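You operate a simulated robot arm through the tools that you are given. There is no shell and no other tool.

The job below is to be done with a simulated robot arm. You get a single attempt, and the scene is never put back.

TASK
Put things in order on the steel deck of the green tester. At the end: the clear cup stands where the small grey block (marked "GOOD") stood; the grey solenoid (marked "24 V") stands where the clear cup stood; the small grey block from the steel deck of the green tester stands where the white band ring stood; the white band ring is on the white coils carton (marked "12 V"); whatever was shut is shut again. Leave all else as you found it, and nothing knocked over.

It is judged by the outcome, as a careful person would: the job done as asked, and still so three seconds after it is handed in. It fails if anything else is knocked over, pushed out of place, dropped, spilled or broken.

THE ROBOT
A 6-joint arm with a two-finger parallel gripper, fixed in place. Base frame: the origin is at the foot of the arm, x ahead of it, y to its left, z up; the work surface is at about z = 0. Units: cm, rad, N and s.
With the tool pointing down near the work surface it reaches from about 12 to 50 cm from the base axis. Its first joint turns from -1.257 to 1.257 rad. Payload 0.65 kg.
The tool frame sits at the grasp point between the pads (the TCP): z along the fingers, y along the line on which they close. The tips reach 2.5 cm beyond it. Largest opening 7.6 cm; finger width 1.8, thickness 1; the body of the gripper, 3.6 by 7.8 cm, starts 4.5 cm behind the TCP.
Orientation is told as [roll, pitch, yaw] about the base's x, y, z axes, in that order, counted from this pose: with the fingers straight down and closing along the base's y, the tool's x points along the base's -x, its y along +y and its z along -z.

THE INTERFACE
- The arm moves only by the tool step_arm. Its argument "series" is a list of rows, each an object (a shift or turn left out is 0, a gripper value left out holds the last) with "grip": the closure in counts, from 0 (fully open) to 255 (shut); "dp": the shift along the base's x, y, z in mm, a list of three; "delta_rot": the turn, a rotation vector about the base's x, y, z in rad, a list of three. In form: [{"grip": grip, "dp": [tx, ty, tz], "delta_rot": [wx, wy, wz]}, ...]. A call has 1 to 20 rows; each row is the pose to reach, as a shift and turn from the pose commanded when the call began. A row lasts 0.2 s, in which the tool goes at most 5 cm and 0.15 rad; a call with a longer step from one row to the next is refused whole, and so is a gripper value outside its range. A pose out of reach is approached as far as the arm can. The call stops where the force on the tool passes 40 N (or 10 N more than at its start, if that is more) or the arm is blocked; 0.2 s more then pass. The fingers move at their own pace (about 10.8 cm/s each) and stop on an object; they squeeze with about 22 N. The grip force told is the motor's: it shows also when the fingers shut on nothing. Time passes only in rows, and 0.2 s behind the last, so rows that repeat a pose let the fingers close. The reply holds the time, the measured pose of the TCP, the force on the tool along the base axes, the opening and the grip force, in the units named above and with some noise, with the torque about the TCP (base axes, N m) and any sound that the robot's microphone picked up.
- Cameras (640 x 400 px; columns grow to the right, rows downward): "scene" is fixed at [6.34, 27.52, 41.08]; the picture's right is [-0.72, -0.69, 0.00], its down [-0.36, 0.37, -0.86] and it looks along [0.59, -0.62, -0.52] (base axes); focal length 240 px, centre (320, 200). "wrist" rides on the gripper at [5.8, 1.1, -8.1] in the tool frame; the picture's right is [-0.18, 0.98, 0.00], its down [-0.75, -0.14, -0.64] and it looks along [-0.63, -0.12, 0.77] (tool axes); focal length 243 px, centre (320, 200). There is no depth. A picture from a camera that has moved, and an enlarged one, comes with that camera's place and axes in the base frame and with its lens.
- get_image(camera): a new picture of that camera. No time passes.
- enlarge(camera, box): a new picture of the part [left, top, right, bottom] of that camera's present view, enlarged. No time passes.
- job_done(): hands the job in; it is judged then, once.

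Nothing tells you positions but the pictures and the camera data. Unless the task says otherwise, let go and move clear before handing in.

The tools are called after "Request:" by a JSON object that holds its "name" and its "arguments". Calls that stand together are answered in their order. step_arm: Moves the arm, as the interface text tells. Its arguments: {"type":"object","properties":{"series":{"type":"array"}},"required":["series"]} The other tools are called the same way: get_image (camera) takes a picture; enlarge (camera, box) takes an enlarged picture of a part of a camera's view; job_done () hands the job in.

At the start:

```text
time_s: 0.0
tcp_pos: [22.64, -10.35, 30.07]
ee_rot: [0.0, 0.002, 0.001]
wrist_force: [1.3, 0.8, 0.6]
moment: [0.01, -0.02, 0.0]
grip_width: 7.59
grasp_force: 0.2
```

scene: 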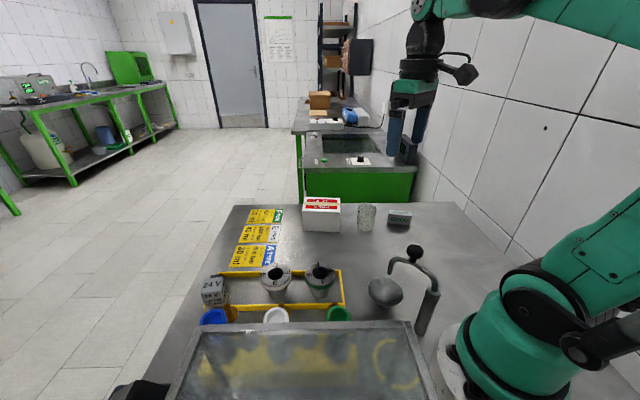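
wrist: 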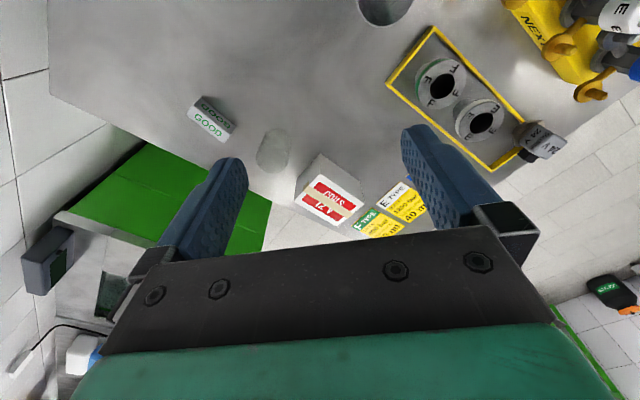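

I see a steel deck with a white carton, a clear cup, a grey block, two rings in a yellow frame, a grey solenoid and a lidded box close to the camera. I'll enlarge both views before deciding anything.

Request:
{"name": "enlarge", "arguments": {"camera": "scene", "box": [180, 190, 460, 365]}}

Request:
{"name": "enlarge", "arguments": {"camera": "scene", "box": [120, 260, 440, 400]}}

Request:
{"name": "enlarge", "arguments": {"camera": "wrist", "box": [340, 0, 640, 190]}}

Request:
{"name": "enlarge", "arguments": {"camera": "wrist", "box": [160, 70, 440, 245]}}

```text
2.29 times, centred on (320, 278) of scene
camera zoom: at [6.34, 27.52, 41.08], right [-0.72, -0.69, 0.0], down [-0.36, 0.37, -0.86], along [0.59, -0.62, -0.52], focal length 548 px, centre (320, 23)
```

zoom: 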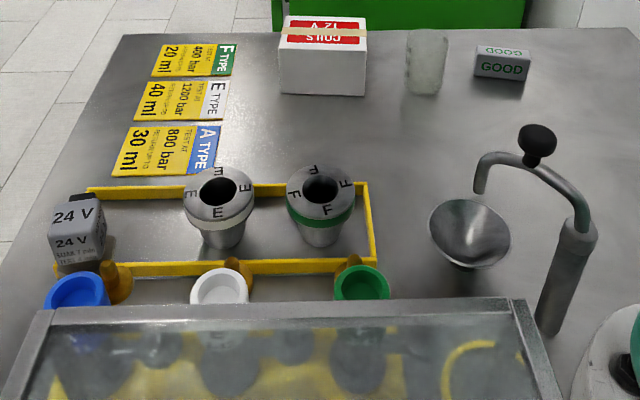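

```text
2.00 times, centred on (280, 330) of scene
camera zoom: at [6.34, 27.52, 41.08], right [-0.72, -0.69, 0.0], down [-0.36, 0.37, -0.86], along [0.59, -0.62, -0.52], focal length 480 px, centre (400, -60)
```

zoom: 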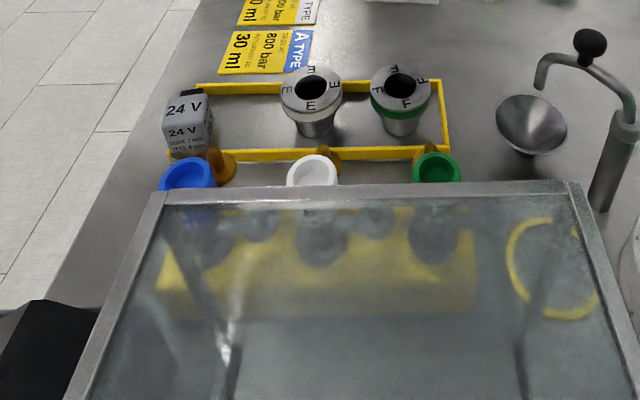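

```text
2.11 times, centred on (490, 95) of wrist
camera zoom: at [16.84, -9.23, 38.1], right [0.18, 0.98, 0.0], down [0.75, -0.14, 0.64], along [0.63, -0.12, -0.77], focal length 511 px, centre (-38, 421)
```

zoom: 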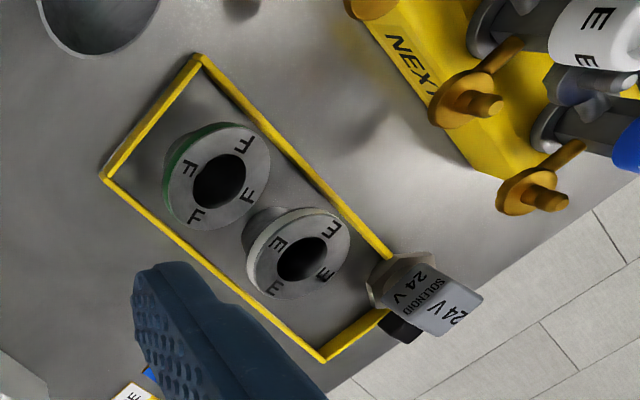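

```text
2.29 times, centred on (300, 158) of wrist
camera zoom: at [16.84, -9.23, 38.1], right [0.18, 0.98, 0.0], down [0.75, -0.14, 0.64], along [0.63, -0.12, -0.77], focal length 555 px, centre (366, 297)
```

zoom: 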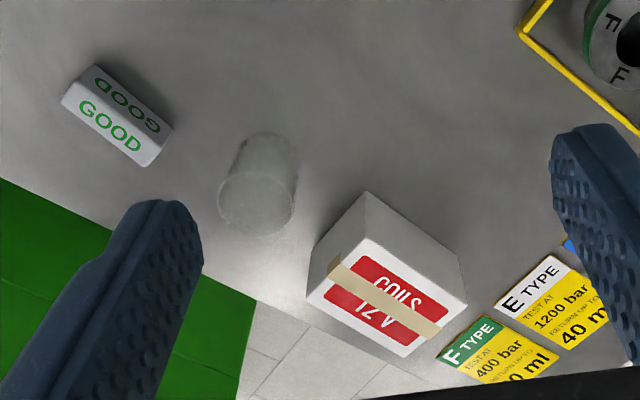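

The deck is at z≈0. My estimates are carton ≈(42,-12), cup ≈(33,-19), GOOD block ≈(28,-27), E (white band) ring ≈(34,11), F ring ≈(28,5) and solenoid ≈(41,20). Next I'll move the wrist camera, staying high, to see the left side and the glass cover better.

Request:
{"name": "step_arm", "arguments": {"series": [{"dp": [0, 0, 20], "grip": 0}, {"dp": [0, 20, 40], "delta_rot": [0, 0, 0.1]}, {"dp": [0, 50, 40], "delta_rot": [0, 0, 0.2]}, {"dp": [0, 80, 40], "delta_rot": [0, 0, 0.3]}, {"dp": [0, 110, 40], "delta_rot": [0, 0, 0.4]}, {"dp": [0, 130, 40], "delta_rot": [0, 0, 0.5]}, {"dp": [0, 130, 40], "delta_rot": [0, 0, 0.5]}]}}

```text
time_s: 1.6
tcp_pos: [22.56, 2.76, 33.96]
ee_rot: [0.0, 0.002, 0.501]
wrist_force: [0.2, 0.8, 0.0]
moment: [0.01, 0.02, 0.01]
grip_width: 7.6
grasp_force: 0.1
```

The arm reached (22.6, 2.8, 34) without trouble. I'll take pictures of the left side from here.

Request:
{"name": "get_image", "arguments": {"camera": "wrist"}}

Request:
{"name": "get_image", "arguments": {"camera": "scene"}}

```text
taken
camera wrist: at [16.95, 0.84, 42.08], right [-0.31, 0.95, 0.0], down [0.73, 0.24, 0.64], along [0.61, 0.2, -0.77], focal length 243 px, centre (320, 200)
```

wrist: 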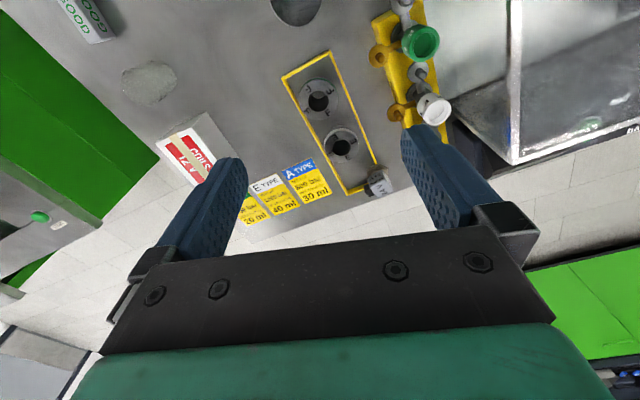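

```text
taken
```

scene: 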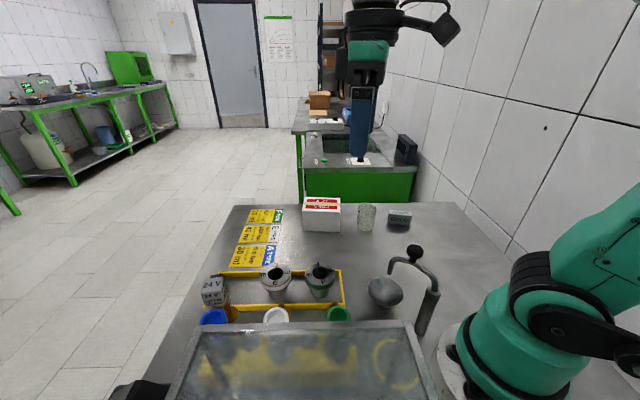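

The rack and the glass cover are well past the yellow frame, and nothing covers the E ring. I'll enlarge the frame area and the carton area to get exact positions.

Request:
{"name": "enlarge", "arguments": {"camera": "wrist", "box": [260, 30, 460, 205]}}

Request:
{"name": "enlarge", "arguments": {"camera": "wrist", "box": [50, 0, 290, 200]}}

Request:
{"name": "enlarge", "arguments": {"camera": "scene", "box": [190, 250, 350, 340]}}

Request:
{"name": "enlarge", "arguments": {"camera": "scene", "box": [290, 185, 450, 285]}}

```text
2.29 times, centred on (360, 118) of wrist
camera zoom: at [16.95, 0.84, 42.08], right [-0.31, 0.95, 0.0], down [0.73, 0.24, 0.64], along [0.61, 0.2, -0.77], focal length 555 px, centre (229, 389)
```

zoom: 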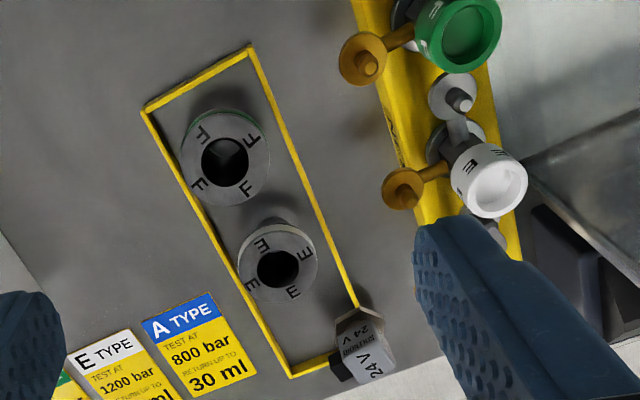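

```text
2.00 times, centred on (170, 100) of wrist
camera zoom: at [16.95, 0.84, 42.08], right [-0.31, 0.95, 0.0], down [0.73, 0.24, 0.64], along [0.61, 0.2, -0.77], focal length 485 px, centre (620, 400)
```

zoom: 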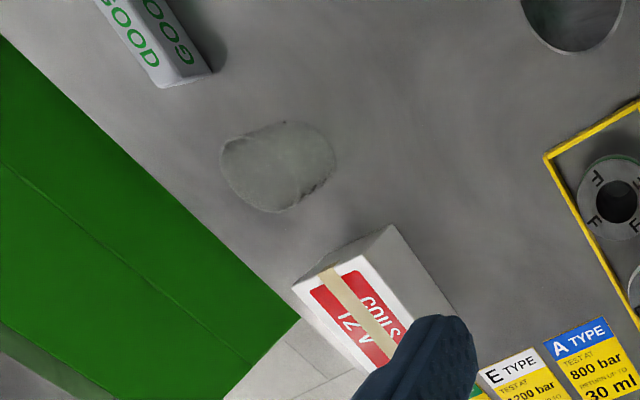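

```text
4.00 times, centred on (270, 295) of scene
camera zoom: at [6.34, 27.52, 41.08], right [-0.72, -0.69, 0.0], down [-0.36, 0.37, -0.86], along [0.59, -0.62, -0.52], focal length 959 px, centre (520, -180)
```

zoom: 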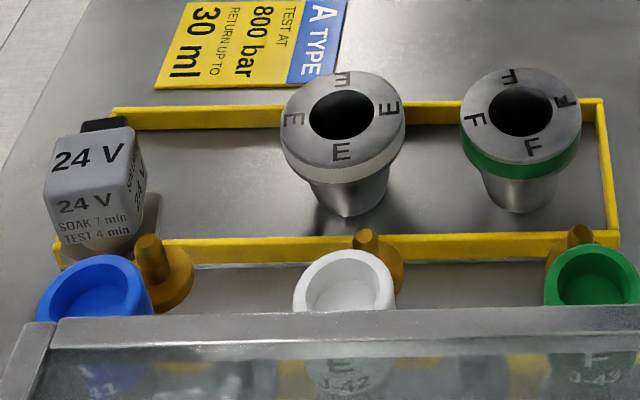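

```text
4.00 times, centred on (370, 235) of scene
camera zoom: at [6.34, 27.52, 41.08], right [-0.72, -0.69, 0.0], down [-0.36, 0.37, -0.86], along [0.59, -0.62, -0.52], focal length 959 px, centre (120, 60)
```

zoom: 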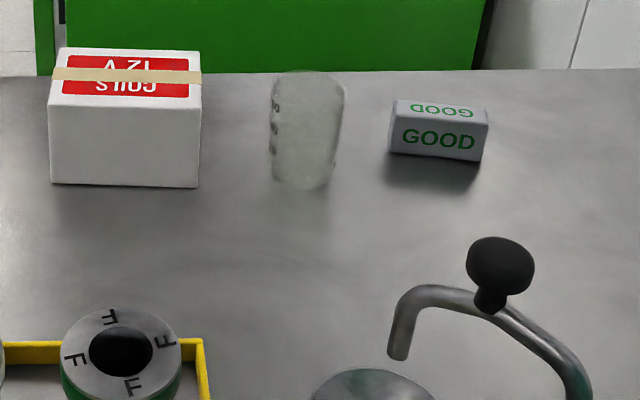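

The frame runs at 45° in the base axes. I place the E ring at about (34.2, 10.3), with its flange about 5.9 cm across and its top at z≈5.2. I'll go above it, yawed to close across the frame, and check the alignment with the wrist camera.

Request:
{"name": "step_arm", "arguments": {"series": [{"dp": [20, 13, -20], "delta_rot": [0, 0, 0.05]}, {"dp": [40, 26, -40], "delta_rot": [0, 0, 0.1]}, {"dp": [60, 39, -60], "delta_rot": [0, 0, 0.15]}, {"dp": [80, 52, -80], "delta_rot": [0, 0, 0.2]}, {"dp": [100, 65, -100], "delta_rot": [0, 0, 0.25]}, {"dp": [116.4, 75.4, -120], "delta_rot": [0, 0, 0.284]}, {"dp": [116.4, 75.4, -140], "delta_rot": [0, 0, 0.284]}]}}

Request:
{"name": "get_image", "arguments": {"camera": "wrist"}}

Request:
{"name": "get_image", "arguments": {"camera": "scene"}}

```text
time_s: 3.2
tcp_pos: [34.14, 10.07, 20.17]
ee_rot: [0.0, 0.002, 0.785]
wrist_force: [0.1, 0.5, 0.4]
moment: [0.01, -0.04, 0.01]
grip_width: 7.6
grasp_force: 0.0
```

```text
taken
camera wrist: at [29.26, 6.89, 28.08], right [-0.56, 0.83, 0.0], down [0.63, 0.43, 0.64], along [0.53, 0.36, -0.77], focal length 243 px, centre (320, 200)
```

wrist: 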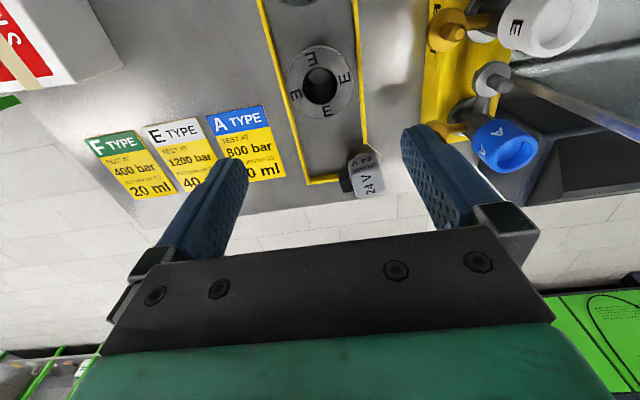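

```text
taken
```

scene: 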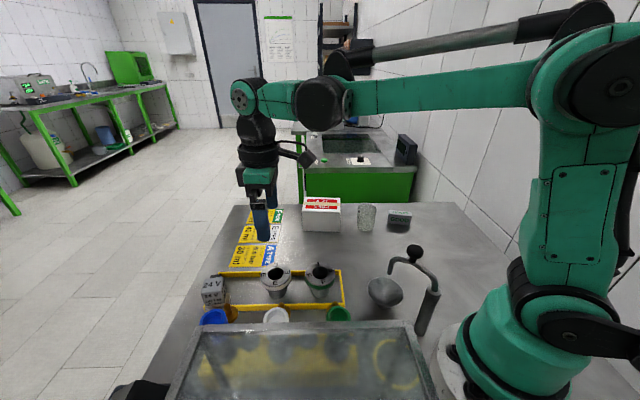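

The E ring sits nearly under the TCP at image column ≈320. I'll enlarge to fine-tune the alignment and look at the solenoid.

Request:
{"name": "enlarge", "arguments": {"camera": "wrist", "box": [240, 30, 400, 130]}}

Request:
{"name": "enlarge", "arguments": {"camera": "wrist", "box": [300, 110, 440, 210]}}

```text
4.00 times, centred on (320, 80) of wrist
camera zoom: at [29.26, 6.89, 28.08], right [-0.56, 0.83, 0.0], down [0.63, 0.43, 0.64], along [0.53, 0.36, -0.77], focal length 970 px, centre (320, 680)
```

zoom: 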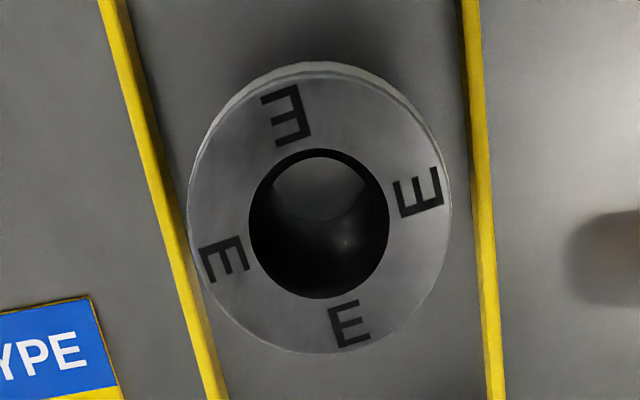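

```text
4.00 times, centred on (370, 160) of wrist
camera zoom: at [29.26, 6.89, 28.08], right [-0.56, 0.83, 0.0], down [0.63, 0.43, 0.64], along [0.53, 0.36, -0.77], focal length 970 px, centre (120, 360)
```

zoom: 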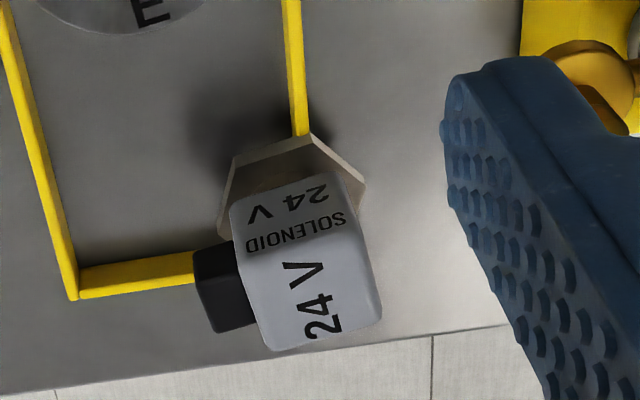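

The E ring's centre works out at (34.17, 10.28), and I'm within about 1 mm of it. I'll descend so the pads meet the band at z≈4.2, then close.

Request:
{"name": "step_arm", "arguments": {"series": [{"dp": [-1, 1, -35], "grip": 0}, {"dp": [-1, 1, -70]}, {"dp": [-1, 1, -100]}, {"dp": [-1, 1, -125]}, {"dp": [-1, 1, -145]}, {"dp": [-1, 1, -158]}, {"dp": [-1, 1, -158]}]}}

Request:
{"name": "get_image", "arguments": {"camera": "wrist"}}

Request:
{"name": "enlarge", "arguments": {"camera": "scene", "box": [190, 220, 370, 340]}}

```text
time_s: 4.8
tcp_pos: [33.93, 10.21, 4.22]
ee_rot: [-0.001, 0.001, 0.784]
wrist_force: [-0.4, -0.1, -0.3]
moment: [0.03, 0.01, 0.0]
grip_width: 7.6
grasp_force: 0.2
```

```text
taken
camera wrist: at [28.93, 6.92, 12.26], right [-0.56, 0.83, 0.0], down [0.63, 0.43, 0.64], along [0.53, 0.36, -0.77], focal length 243 px, centre (320, 200)
```

wrist: 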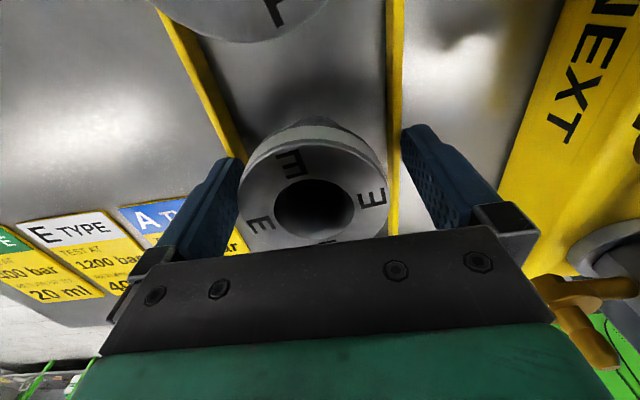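

```text
3.33 times, centred on (280, 280) of scene
camera zoom: at [6.34, 27.52, 41.08], right [-0.72, -0.69, 0.0], down [-0.36, 0.37, -0.86], along [0.59, -0.62, -0.52], focal length 799 px, centre (453, -67)
```

zoom: 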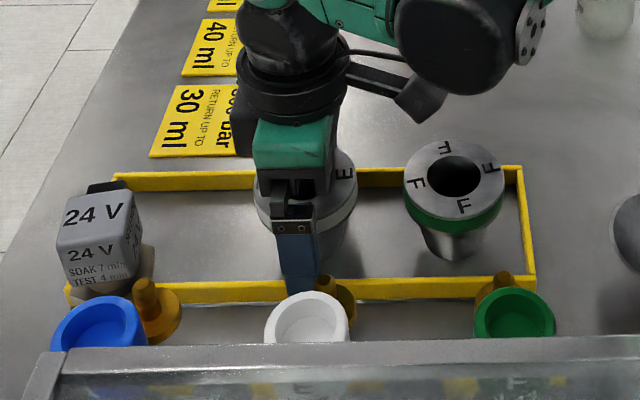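

The flange lies between the fingers, roughly centred. I'll close now and check the width before lifting.

Request:
{"name": "step_arm", "arguments": {"series": [{"dp": [1.5, 1, 0], "grip": 0}, {"dp": [1.5, 1, 0], "grip": 255}, {"dp": [1.5, 1, 0], "grip": 255}, {"dp": [1.5, 1, 0], "grip": 255}, {"dp": [1.5, 1, 0], "grip": 255}]}}

Request:
{"name": "get_image", "arguments": {"camera": "wrist"}}

```text
time_s: 6.0
tcp_pos: [34.17, 10.23, 4.32]
ee_rot: [0.0, 0.001, 0.782]
wrist_force: [-1.3, 1.1, 0.7]
moment: [0.07, 0.03, -0.03]
grip_width: 5.72
grasp_force: 21.7
```

```text
taken
camera wrist: at [29.2, 7.02, 12.34], right [-0.56, 0.83, 0.0], down [0.63, 0.43, 0.64], along [0.53, 0.36, -0.77], focal length 243 px, centre (320, 200)
```

wrist: 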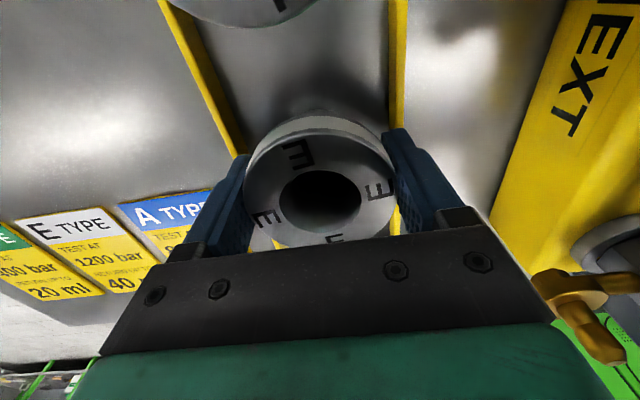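

The ring is gripped at 5.72 cm. I'll lift it a few centimetres and check that it came up on its own.

Request:
{"name": "step_arm", "arguments": {"series": [{"dp": [0, 0, 10], "grip": 255}, {"dp": [0, 0, 25]}, {"dp": [0, 0, 45]}, {"dp": [0, 0, 65]}, {"dp": [0, 0, 65]}]}}

Request:
{"name": "get_image", "arguments": {"camera": "wrist"}}

Request:
{"name": "enlarge", "arguments": {"camera": "scene", "box": [190, 200, 370, 340]}}

```text
time_s: 7.2
tcp_pos: [34.21, 10.44, 11.01]
ee_rot: [0.0, 0.0, 0.783]
wrist_force: [-0.2, -0.3, -1.6]
moment: [-0.01, -0.01, 0.0]
grip_width: 5.69
grasp_force: 22.2
```

```text
taken
camera wrist: at [29.27, 7.18, 18.83], right [-0.56, 0.83, 0.0], down [0.63, 0.43, 0.64], along [0.53, 0.36, -0.77], focal length 243 px, centre (320, 200)
```

wrist: 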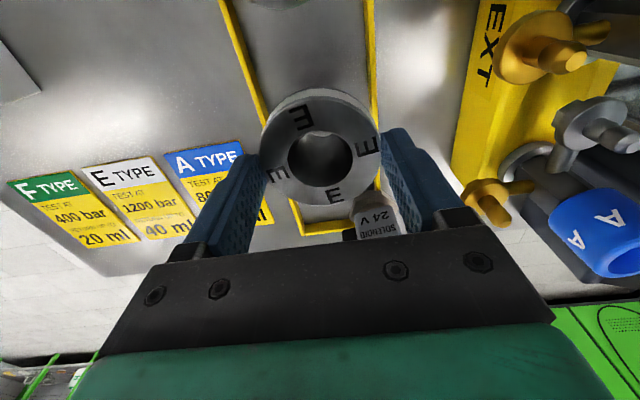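

```text
2.86 times, centred on (280, 270) of scene
camera zoom: at [6.34, 27.52, 41.08], right [-0.72, -0.69, 0.0], down [-0.36, 0.37, -0.86], along [0.59, -0.62, -0.52], focal length 685 px, centre (434, 0)
```

zoom: 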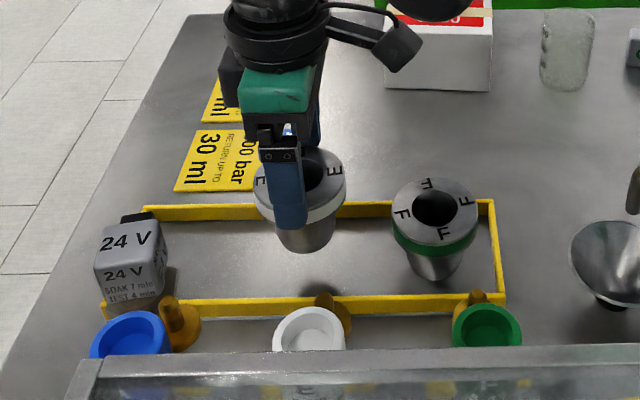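

The ring came up, but it slipped about 3 cm down in the grip and now hangs at the fingertips. I'll lower it straight back onto its spot and regrasp it more securely under the flange.

Request:
{"name": "step_arm", "arguments": {"series": [{"dp": [-0.5, -1, -10], "grip": 255}, {"dp": [-0.5, -1, -20]}, {"dp": [-0.5, -1, -30]}, {"dp": [-0.5, -1, -38]}, {"dp": [-0.5, -1, -45]}, {"dp": [-0.5, -1, -52]}, {"dp": [-0.5, -1, -59]}, {"dp": [-0.5, -1, -65]}]}}

Request:
{"name": "get_image", "arguments": {"camera": "wrist"}}

Request:
{"name": "enlarge", "arguments": {"camera": "scene", "box": [190, 200, 370, 340]}}

```text
time_s: 8.6
tcp_pos: [34.28, 10.38, 6.05]
ee_rot: [0.002, -0.001, 0.785]
wrist_force: [0.3, 0.5, 20.8]
moment: [0.28, 0.24, 0.01]
grip_width: 5.39
grasp_force: 22.2
stopped in row 6: the force on the tool passed its limit at 90 N (the readings are from after the stop); the commanded pose is now the measured one
```

```text
taken
camera wrist: at [29.35, 7.02, 14.02], right [-0.56, 0.83, 0.0], down [0.63, 0.43, 0.64], along [0.53, 0.36, -0.77], focal length 243 px, centre (320, 200)
```

wrist: 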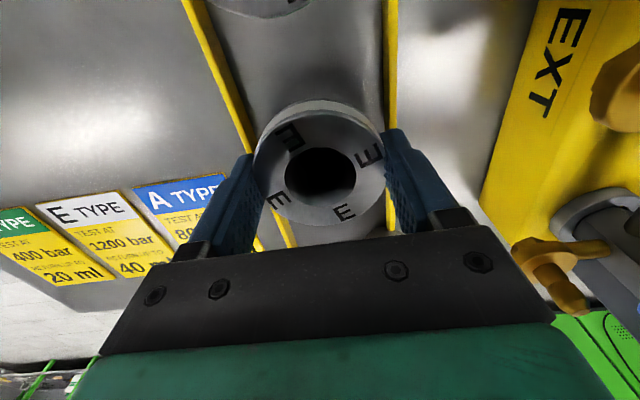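

```text
2.86 times, centred on (280, 270) of scene
camera zoom: at [6.34, 27.52, 41.08], right [-0.72, -0.69, 0.0], down [-0.36, 0.37, -0.86], along [0.59, -0.62, -0.52], focal length 685 px, centre (434, 0)
```

zoom: 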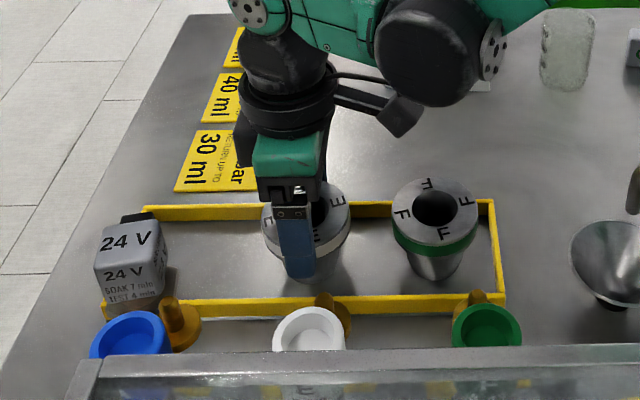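

The ring is standing on the deck again on its spot, with its top at z≈5.2. I'll open the fingers and look at it.

Request:
{"name": "step_arm", "arguments": {"series": [{"dp": [0, 0, 0], "grip": 200}, {"dp": [0, 0, 0], "grip": 100}, {"dp": [0, 0, 0], "grip": 0}, {"dp": [0, 0, 0], "grip": 0}, {"dp": [0, 0, 0], "grip": 0}]}}

Request:
{"name": "get_image", "arguments": {"camera": "wrist"}}

Request:
{"name": "enlarge", "arguments": {"camera": "scene", "box": [210, 240, 370, 340]}}

```text
time_s: 9.8
tcp_pos: [34.3, 10.34, 5.91]
ee_rot: [0.001, 0.002, 0.784]
wrist_force: [-0.2, 0.1, -0.4]
moment: [-0.01, -0.01, -0.02]
grip_width: 7.6
grasp_force: 0.0
```

```text
taken
camera wrist: at [29.35, 7.01, 13.98], right [-0.56, 0.83, 0.0], down [0.63, 0.43, 0.64], along [0.53, 0.36, -0.77], focal length 243 px, centre (320, 200)
```

wrist: 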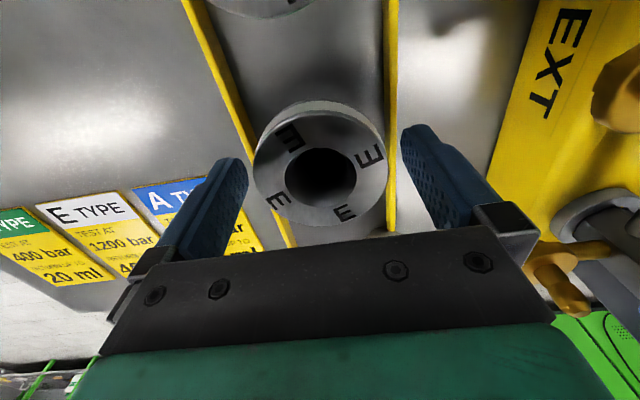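

```text
4.00 times, centred on (290, 290) of scene
camera zoom: at [6.34, 27.52, 41.08], right [-0.72, -0.69, 0.0], down [-0.36, 0.37, -0.86], along [0.59, -0.62, -0.52], focal length 959 px, centre (440, -160)
```

zoom: 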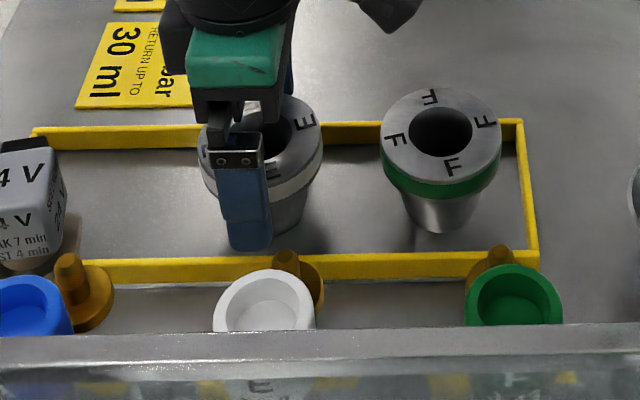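

The ring stands upright on its spot. It turned slightly in the grip and the width dropped from 5.72 to 5.39 cm, so flatter sides now seem to face the pads. I'll regrasp lower at the same yaw and check the width.

Request:
{"name": "step_arm", "arguments": {"series": [{"dp": [-0.5, 0, -8], "grip": 0}, {"dp": [-0.5, 0, -17], "grip": 0}, {"dp": [-0.5, 0, -17], "grip": 120}, {"dp": [-0.5, 0, -17], "grip": 255}, {"dp": [-0.5, 0, -17], "grip": 255}, {"dp": [-0.5, 0, -17], "grip": 255}]}}

Request:
{"name": "get_image", "arguments": {"camera": "wrist"}}

```text
time_s: 11.2
tcp_pos: [34.29, 10.28, 4.31]
ee_rot: [0.001, 0.002, 0.783]
wrist_force: [1.2, -0.9, 0.3]
moment: [-0.01, -0.06, 0.0]
grip_width: 5.36
grasp_force: 22.0
```

```text
taken
camera wrist: at [29.39, 6.95, 12.21], right [-0.56, 0.83, 0.0], down [0.63, 0.43, 0.64], along [0.53, 0.36, -0.77], focal length 243 px, centre (320, 200)
```

wrist: 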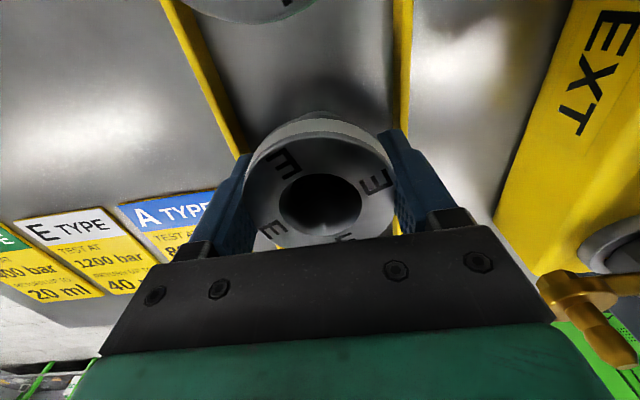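

The grip width is now 5.36 cm, on the flats. I'll lift slowly by 1.5 cm and check for slip.

Request:
{"name": "step_arm", "arguments": {"series": [{"dp": [0, 0, 3], "grip": 255}, {"dp": [0, 0, 7]}, {"dp": [0, 0, 12]}, {"dp": [0, 0, 16]}, {"dp": [0, 0, 16]}]}}

Request:
{"name": "get_image", "arguments": {"camera": "wrist"}}

Request:
{"name": "enlarge", "arguments": {"camera": "scene", "box": [210, 240, 370, 340]}}

```text
time_s: 12.4
tcp_pos: [34.36, 10.33, 5.67]
ee_rot: [0.0, 0.002, 0.784]
wrist_force: [0.1, -0.3, -2.1]
moment: [-0.03, -0.01, 0.01]
grip_width: 5.31
grasp_force: 22.2
```

```text
taken
camera wrist: at [29.43, 6.98, 13.82], right [-0.56, 0.83, 0.0], down [0.63, 0.43, 0.64], along [0.53, 0.36, -0.77], focal length 243 px, centre (320, 200)
```

wrist: 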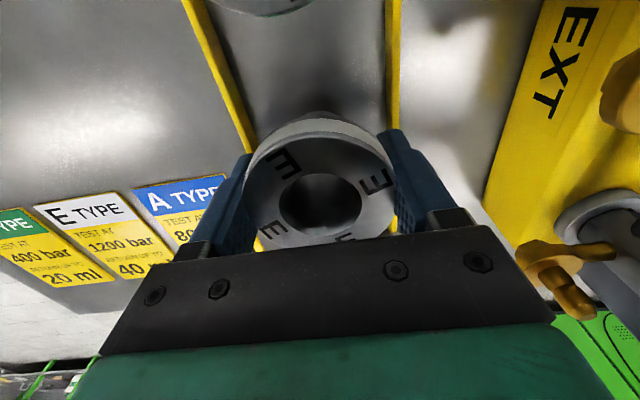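

```text
4.00 times, centred on (290, 290) of scene
camera zoom: at [6.34, 27.52, 41.08], right [-0.72, -0.69, 0.0], down [-0.36, 0.37, -0.86], along [0.59, -0.62, -0.52], focal length 959 px, centre (440, -160)
```

zoom: 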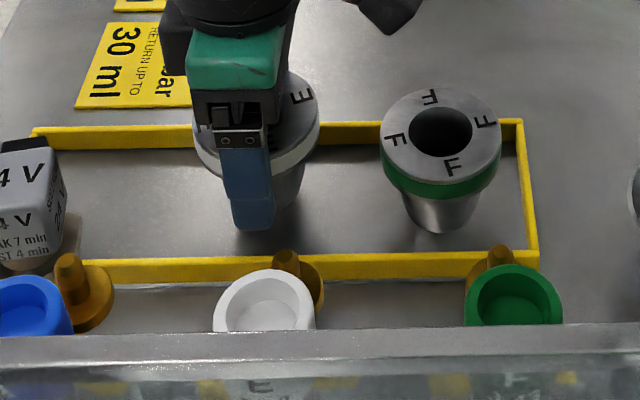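

The ring now holds without slipping. I'll raise it to a safe height gently, then carry it toward the carton.

Request:
{"name": "step_arm", "arguments": {"series": [{"dp": [0, 0, 5], "grip": 255}, {"dp": [0, 0, 12]}, {"dp": [0, 0, 22]}, {"dp": [0, 0, 34]}, {"dp": [0, 0, 48]}, {"dp": [0, 0, 62]}, {"dp": [0, 0, 76]}, {"dp": [0, 0, 88]}, {"dp": [0, 0, 96]}, {"dp": [0, 0, 100]}, {"dp": [0, 0, 100]}]}}

Request:
{"name": "get_image", "arguments": {"camera": "wrist"}}

```text
time_s: 14.8
tcp_pos: [34.17, 10.36, 16.02]
ee_rot: [0.003, 0.003, 0.785]
wrist_force: [-0.5, 0.0, -2.3]
moment: [0.01, 0.0, 0.0]
grip_width: 5.33
grasp_force: 22.0
```

```text
taken
camera wrist: at [29.34, 7.05, 23.99], right [-0.56, 0.83, 0.0], down [0.63, 0.43, 0.64], along [0.53, 0.36, -0.77], focal length 243 px, centre (320, 200)
```

wrist: 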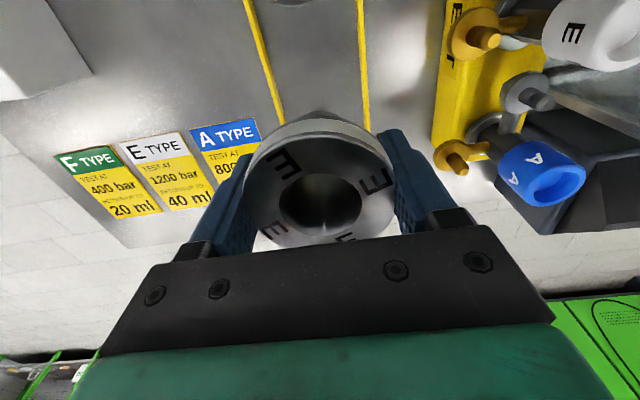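

The grip is holding. I'll carry the ring over to above the carton's centre at about (43.8, -12.3), with a smooth motion and a yaw of about -0.2.

Request:
{"name": "step_arm", "arguments": {"series": [{"dp": [1.9, -4.5, 0.3], "delta_rot": [0, 0, -0.02], "grip": 255}, {"dp": [6.7, -15.9, 1], "delta_rot": [0, 0, -0.069]}, {"dp": [13.4, -31.7, 2], "delta_rot": [0, 0, -0.138]}, {"dp": [21.1, -49.8, 3.3], "delta_rot": [0, 0, -0.217]}, {"dp": [29.8, -70.2, 4.6], "delta_rot": [0, 0, -0.305]}, {"dp": [39.4, -92.9, 6], "delta_rot": [0, 0, -0.404]}, {"dp": [49, -115.5, 7.6], "delta_rot": [0, 0, -0.502]}, {"dp": [58.6, -138.2, 9], "delta_rot": [0, 0, -0.6]}, {"dp": [68.2, -160.8, 10.6], "delta_rot": [0, 0, -0.7]}, {"dp": [76.8, -181.2, 12], "delta_rot": [0, 0, -0.788]}, {"dp": [84.5, -199.3, 13], "delta_rot": [0, 0, -0.867]}, {"dp": [90.2, -212.9, 14], "delta_rot": [0, 0, -0.926]}, {"dp": [94.1, -222, 15], "delta_rot": [0, 0, -0.965]}, {"dp": [96, -226.5, 15], "delta_rot": [0, 0, -0.985]}, {"dp": [96, -226.5, 15], "delta_rot": [0, 0, -0.985]}]}}

Request:
{"name": "get_image", "arguments": {"camera": "wrist"}}

Request:
{"name": "get_image", "arguments": {"camera": "scene"}}

```text
time_s: 18.0
tcp_pos: [43.75, -12.26, 17.29]
ee_rot: [0.003, 0.002, -0.201]
wrist_force: [-0.4, 0.2, -2.5]
moment: [0.02, 0.01, 0.02]
grip_width: 5.29
grasp_force: 22.0
```

```text
taken
camera wrist: at [38.29, -10.03, 25.34], right [0.38, 0.93, 0.0], down [0.71, -0.29, 0.64], along [0.59, -0.24, -0.77], focal length 243 px, centre (320, 200)
```

wrist: 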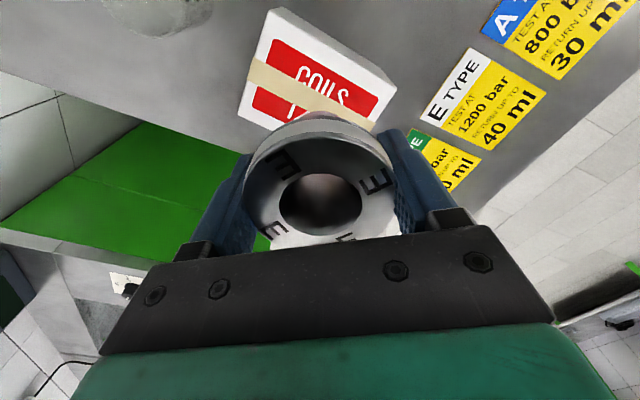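

```text
taken
```

scene: 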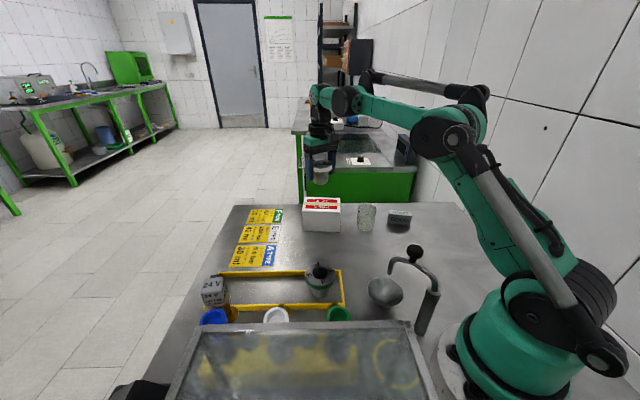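

The wrist view confirms the carton's top centre at about (43.9, -12.5), directly below the ring. I'll lower to just above it, then creep down until light contact.

Request:
{"name": "step_arm", "arguments": {"series": [{"dp": [0, -1, -8], "grip": 255}, {"dp": [0, -1.5, -20]}, {"dp": [0, -1.5, -34]}, {"dp": [0, -1.5, -46]}, {"dp": [0, -1.5, -54]}, {"dp": [0, -1.5, -58]}, {"dp": [0, -1.5, -58]}]}}

Request:
{"name": "enlarge", "arguments": {"camera": "scene", "box": [270, 150, 390, 240]}}

Request:
{"name": "get_image", "arguments": {"camera": "wrist"}}

```text
time_s: 19.6
tcp_pos: [43.77, -12.37, 11.45]
ee_rot: [0.002, 0.002, -0.203]
wrist_force: [-0.5, 0.0, -1.8]
moment: [-0.02, 0.02, -0.02]
grip_width: 5.3
grasp_force: 22.0
```

```text
4.44 times, centred on (330, 195) of scene
camera zoom: at [6.34, 27.52, 41.08], right [-0.72, -0.69, 0.0], down [-0.36, 0.37, -0.86], along [0.59, -0.62, -0.52], focal length 1066 px, centre (276, 222)
```

zoom: 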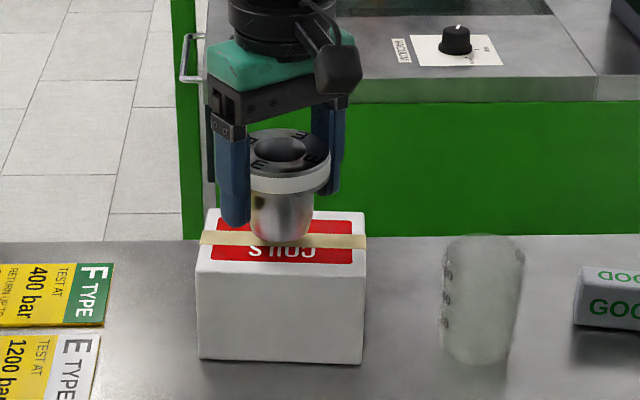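

```text
taken
camera wrist: at [38.23, -10.16, 19.56], right [0.38, 0.93, 0.0], down [0.71, -0.29, 0.64], along [0.59, -0.24, -0.77], focal length 243 px, centre (320, 200)
```

wrist: 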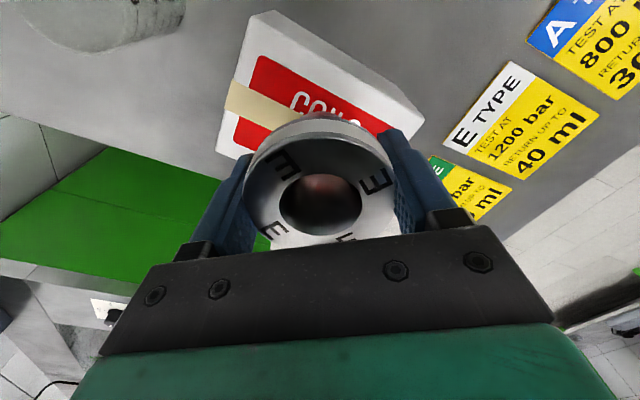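

The ring is a few millimetres above the carton and well centred. I'll creep down from here.

Request:
{"name": "step_arm", "arguments": {"series": [{"dp": [0, 0, -1.5], "grip": 255}, {"dp": [0, 0, -3]}, {"dp": [0, 0, -4.5]}, {"dp": [0, 0, -4.5]}]}}

Request:
{"name": "enlarge", "arguments": {"camera": "scene", "box": [270, 150, 390, 240]}}

```text
time_s: 20.6
tcp_pos: [43.84, -12.39, 11.21]
ee_rot: [0.002, 0.001, -0.203]
wrist_force: [0.2, 0.1, -1.0]
moment: [-0.02, 0.0, -0.01]
grip_width: 5.32
grasp_force: 22.5
```

```text
4.44 times, centred on (330, 195) of scene
camera zoom: at [6.34, 27.52, 41.08], right [-0.72, -0.69, 0.0], down [-0.36, 0.37, -0.86], along [0.59, -0.62, -0.52], focal length 1066 px, centre (276, 222)
```

zoom: 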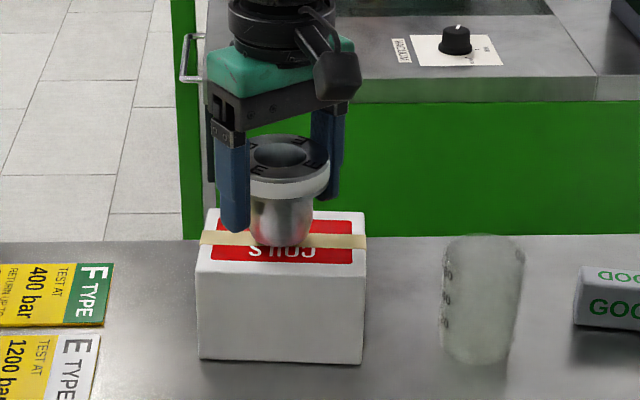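

There's no contact yet, with the TCP at z≈11.1. I'll continue down in small steps.

Request:
{"name": "step_arm", "arguments": {"series": [{"dp": [0, 0, -1], "grip": 255}, {"dp": [0, 0, -2]}, {"dp": [0, 0, -3]}, {"dp": [0, 0, -3]}]}}

```text
time_s: 21.6
tcp_pos: [43.84, -12.45, 10.82]
ee_rot: [0.002, 0.003, -0.203]
wrist_force: [-0.5, 0.0, -2.7]
moment: [-0.03, 0.02, 0.05]
grip_width: 5.35
grasp_force: 21.8
```

The ring's weight is still on the arm, so it hasn't touched. I'll go down another few millimetres.

Request:
{"name": "step_arm", "arguments": {"series": [{"dp": [0, 0, -1], "grip": 255}, {"dp": [0, 0, -2]}, {"dp": [0, 0, -2]}]}}

Request:
{"name": "enlarge", "arguments": {"camera": "scene", "box": [290, 170, 370, 230]}}

```text
time_s: 22.4
tcp_pos: [43.83, -12.52, 10.58]
ee_rot: [0.003, 0.003, -0.203]
wrist_force: [-0.1, -0.5, -2.1]
moment: [-0.04, 0.01, 0.0]
grip_width: 5.32
grasp_force: 22.0
```

```text
6.67 times, centred on (330, 200) of scene
camera zoom: at [6.34, 27.52, 41.08], right [-0.72, -0.69, 0.0], down [-0.36, 0.37, -0.86], along [0.59, -0.62, -0.52], focal length 1599 px, centre (253, 200)
```

zoom: 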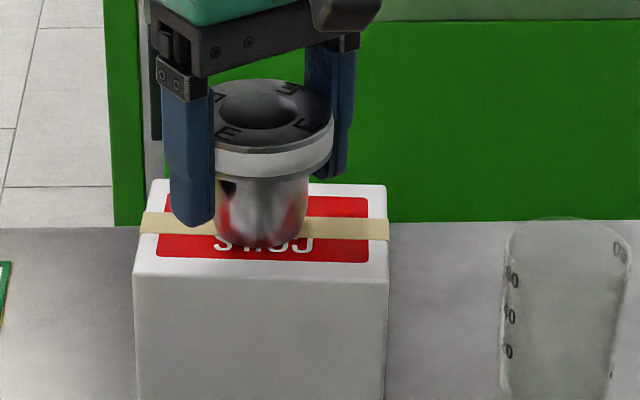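

Request:
{"name": "step_arm", "arguments": {"series": [{"dp": [0, 0, -1], "grip": 255}, {"dp": [0, 0, -2]}, {"dp": [0, 0, -2]}]}}

```text
time_s: 23.2
tcp_pos: [43.74, -12.32, 10.48]
ee_rot: [0.002, 0.002, -0.2]
wrist_force: [-0.3, 5.9, 19.9]
moment: [0.01, -0.01, -0.06]
grip_width: 5.33
grasp_force: 21.6
```

There's contact now, at about 20 N. I'll ease up a hair to relieve the pressure before letting go.

Request:
{"name": "step_arm", "arguments": {"series": [{"dp": [0, 0, 0.8], "grip": 255}, {"dp": [0, 0, 0.8]}]}}

```text
time_s: 23.8
tcp_pos: [43.7, -12.65, 10.43]
ee_rot: [0.001, 0.001, -0.201]
wrist_force: [0.3, -0.4, -1.8]
moment: [0.02, 0.02, -0.02]
grip_width: 5.32
grasp_force: 22.2
```

The pressure is off and the ring sits within a millimetre of the carton. I'll open in steps.

Request:
{"name": "step_arm", "arguments": {"series": [{"dp": [0, 0, 0], "grip": 70}, {"dp": [0, 0, 0], "grip": 55}, {"dp": [0, 0, 0], "grip": 30}, {"dp": [0, 0, 0], "grip": 0}, {"dp": [0, 0, 0], "grip": 0}]}}

Request:
{"name": "enlarge", "arguments": {"camera": "scene", "box": [270, 150, 390, 240]}}

Request:
{"name": "get_image", "arguments": {"camera": "wrist"}}

```text
time_s: 25.0
tcp_pos: [43.8, -12.47, 10.38]
ee_rot: [0.001, 0.001, -0.203]
wrist_force: [-0.3, 0.1, 0.7]
moment: [-0.02, 0.0, -0.03]
grip_width: 7.61
grasp_force: 0.1
```

```text
4.44 times, centred on (330, 195) of scene
camera zoom: at [6.34, 27.52, 41.08], right [-0.72, -0.69, 0.0], down [-0.36, 0.37, -0.86], along [0.59, -0.62, -0.52], focal length 1066 px, centre (276, 222)
```

zoom: 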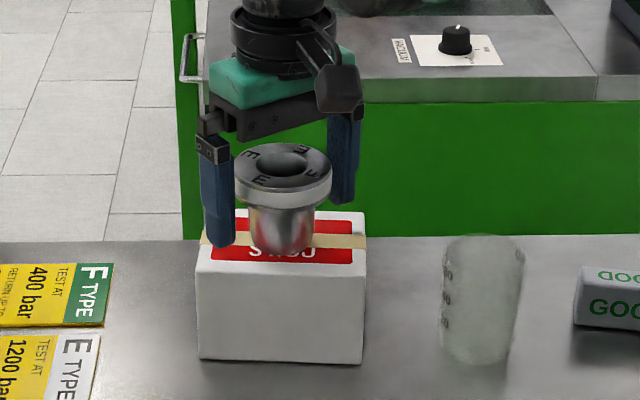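

```text
taken
camera wrist: at [38.26, -10.3, 18.49], right [0.38, 0.93, 0.0], down [0.71, -0.29, 0.64], along [0.59, -0.24, -0.77], focal length 243 px, centre (320, 200)
```

wrist: 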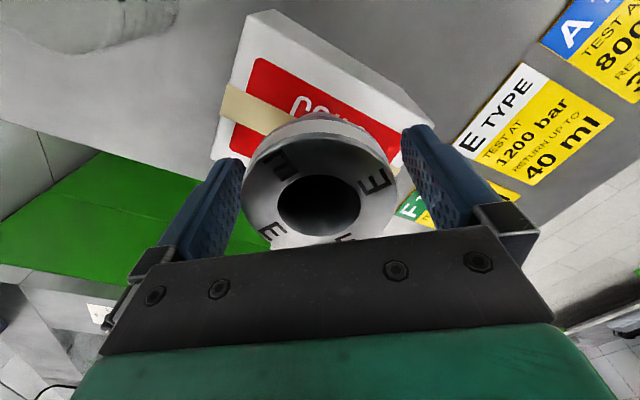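

The ring stands on the carton. I'll rise clear and go over to the GOOD block at about (28.4, -28.1) to line up on its short sides.

Request:
{"name": "step_arm", "arguments": {"series": [{"dp": [0, 0, 15], "grip": 0}, {"dp": [0, 0, 40]}, {"dp": [0, 0, 70]}, {"dp": [0, 0, 95]}, {"dp": [-10, -10, 105], "delta_rot": [0, 0, 0.08]}, {"dp": [-30, -30, 105], "delta_rot": [0, 0, 0.18]}, {"dp": [-55, -56, 105], "delta_rot": [0, 0, 0.3]}, {"dp": [-80, -82, 105], "delta_rot": [0, 0, 0.42]}, {"dp": [-105, -107, 105], "delta_rot": [0, 0, 0.54]}, {"dp": [-128, -130, 105], "delta_rot": [0, 0, 0.66]}, {"dp": [-145, -148, 105], "delta_rot": [0, 0, 0.75]}, {"dp": [-153, -157, 105], "delta_rot": [0, 0, 0.81]}, {"dp": [-153, -157, 105], "delta_rot": [0, 0, 0.81]}]}}

Request:
{"name": "get_image", "arguments": {"camera": "wrist"}}

Request:
{"name": "get_image", "arguments": {"camera": "scene"}}

```text
time_s: 27.8
tcp_pos: [28.6, -28.15, 21.08]
ee_rot: [0.003, 0.001, 0.61]
wrist_force: [0.4, 0.0, 0.3]
moment: [-0.01, 0.03, -0.03]
grip_width: 7.59
grasp_force: 0.0
```

```text
taken
camera wrist: at [23.14, -30.6, 29.0], right [-0.41, 0.91, 0.0], down [0.7, 0.31, 0.64], along [0.58, 0.27, -0.77], focal length 243 px, centre (320, 200)
```

wrist: 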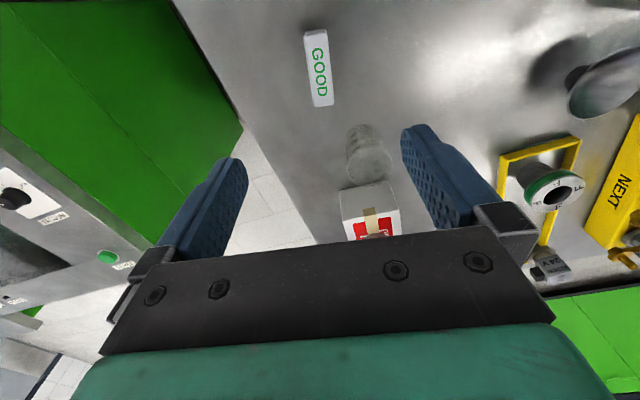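

```text
taken
```

scene: 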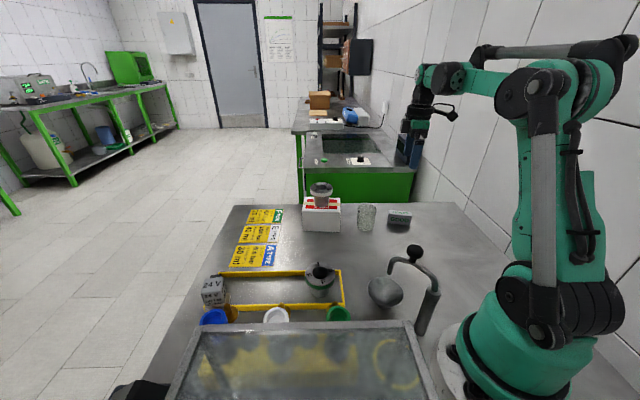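

I'm above the block now, and its long axis is nearly aligned with the image column. I'll enlarge to measure the block and the cup.

Request:
{"name": "enlarge", "arguments": {"camera": "wrist", "box": [256, 20, 384, 120]}}

Request:
{"name": "enlarge", "arguments": {"camera": "wrist", "box": [310, 100, 438, 200]}}

```text
4.00 times, centred on (320, 70) of wrist
camera zoom: at [23.14, -30.6, 29.0], right [-0.41, 0.91, 0.0], down [0.7, 0.31, 0.64], along [0.58, 0.27, -0.77], focal length 970 px, centre (320, 720)
```

zoom: 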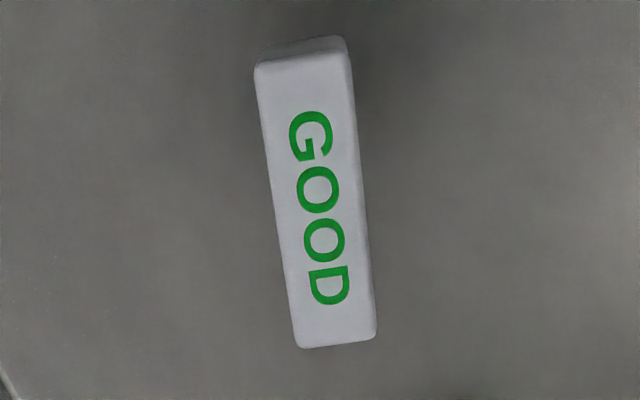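

```text
4.00 times, centred on (374, 150) of wrist
camera zoom: at [23.14, -30.6, 29.0], right [-0.41, 0.91, 0.0], down [0.7, 0.31, 0.64], along [0.58, 0.27, -0.77], focal length 970 px, centre (104, 400)
```

zoom: 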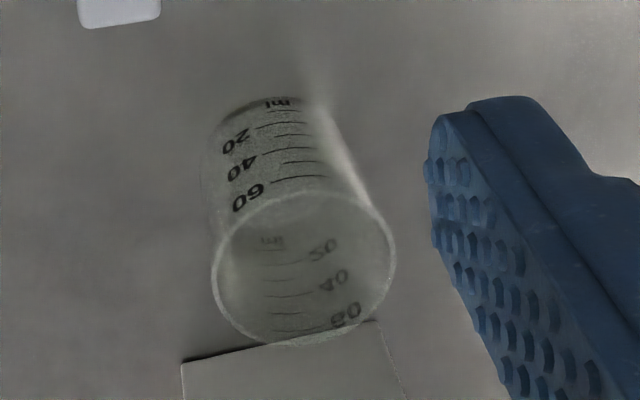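

The block's centre is about (28.3, -28.2), with its long axis at about 32° and a size of about 6.2×2.1×3 cm. I'll align to it and descend around its short sides.

Request:
{"name": "step_arm", "arguments": {"series": [{"dp": [-3, -1, -20], "delta_rot": [0, 0, -0.05], "grip": 0}, {"dp": [-3, -1, -60], "delta_rot": [0, 0, -0.05]}, {"dp": [-3, -1, -100], "delta_rot": [0, 0, -0.05]}, {"dp": [-3, -1, -135], "delta_rot": [0, 0, -0.05]}, {"dp": [-3, -1, -160], "delta_rot": [0, 0, -0.05]}, {"dp": [-3, -1, -174], "delta_rot": [0, 0, -0.05]}, {"dp": [-3, -1, -176], "delta_rot": [0, 0, -0.05]}, {"dp": [-3, -1, -176], "delta_rot": [0, 0, -0.05]}]}}

Request:
{"name": "get_image", "arguments": {"camera": "wrist"}}

```text
time_s: 29.6
tcp_pos: [28.16, -28.42, 3.31]
ee_rot: [0.002, 0.001, 0.559]
wrist_force: [-0.3, 0.1, 0.2]
moment: [-0.01, 0.0, -0.02]
grip_width: 7.6
grasp_force: 0.1
```

```text
taken
camera wrist: at [22.71, -30.56, 11.4], right [-0.36, 0.93, 0.0], down [0.71, 0.28, 0.64], along [0.6, 0.23, -0.77], focal length 243 px, centre (320, 200)
```

wrist: 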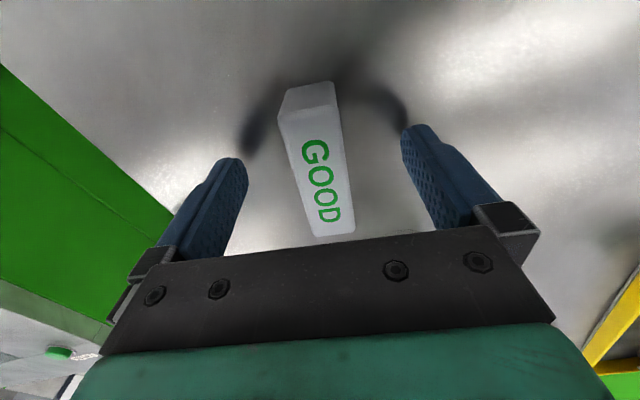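

The block is centred and aligned between the fingers. I'll lower 3 mm more and close.

Request:
{"name": "step_arm", "arguments": {"series": [{"dp": [0, 0, -3], "grip": 0}, {"dp": [0, 0, -3], "grip": 150}, {"dp": [0, 0, -3], "grip": 255}, {"dp": [0, 0, -3], "grip": 255}, {"dp": [0, 0, -3], "grip": 255}, {"dp": [0, 0, -3], "grip": 255}]}}

Request:
{"name": "get_image", "arguments": {"camera": "wrist"}}

```text
time_s: 31.0
tcp_pos: [28.2, -28.51, 3.02]
ee_rot: [0.004, 0.002, 0.557]
wrist_force: [0.5, 0.2, 0.0]
moment: [0.04, -0.02, 0.0]
grip_width: 2.12
grasp_force: 21.9
```

```text
taken
camera wrist: at [22.7, -30.55, 11.14], right [-0.36, 0.93, 0.0], down [0.71, 0.28, 0.64], along [0.6, 0.23, -0.77], focal length 243 px, centre (320, 200)
```

wrist: 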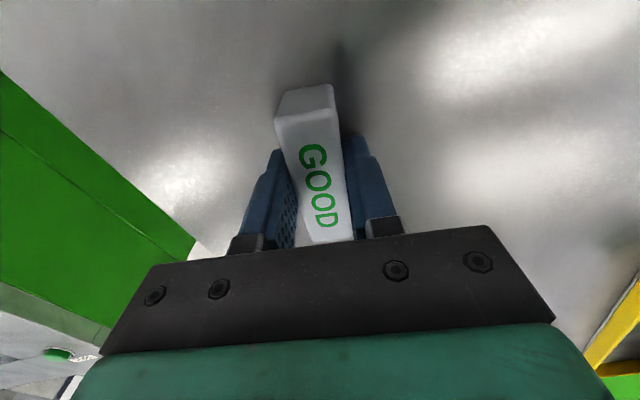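

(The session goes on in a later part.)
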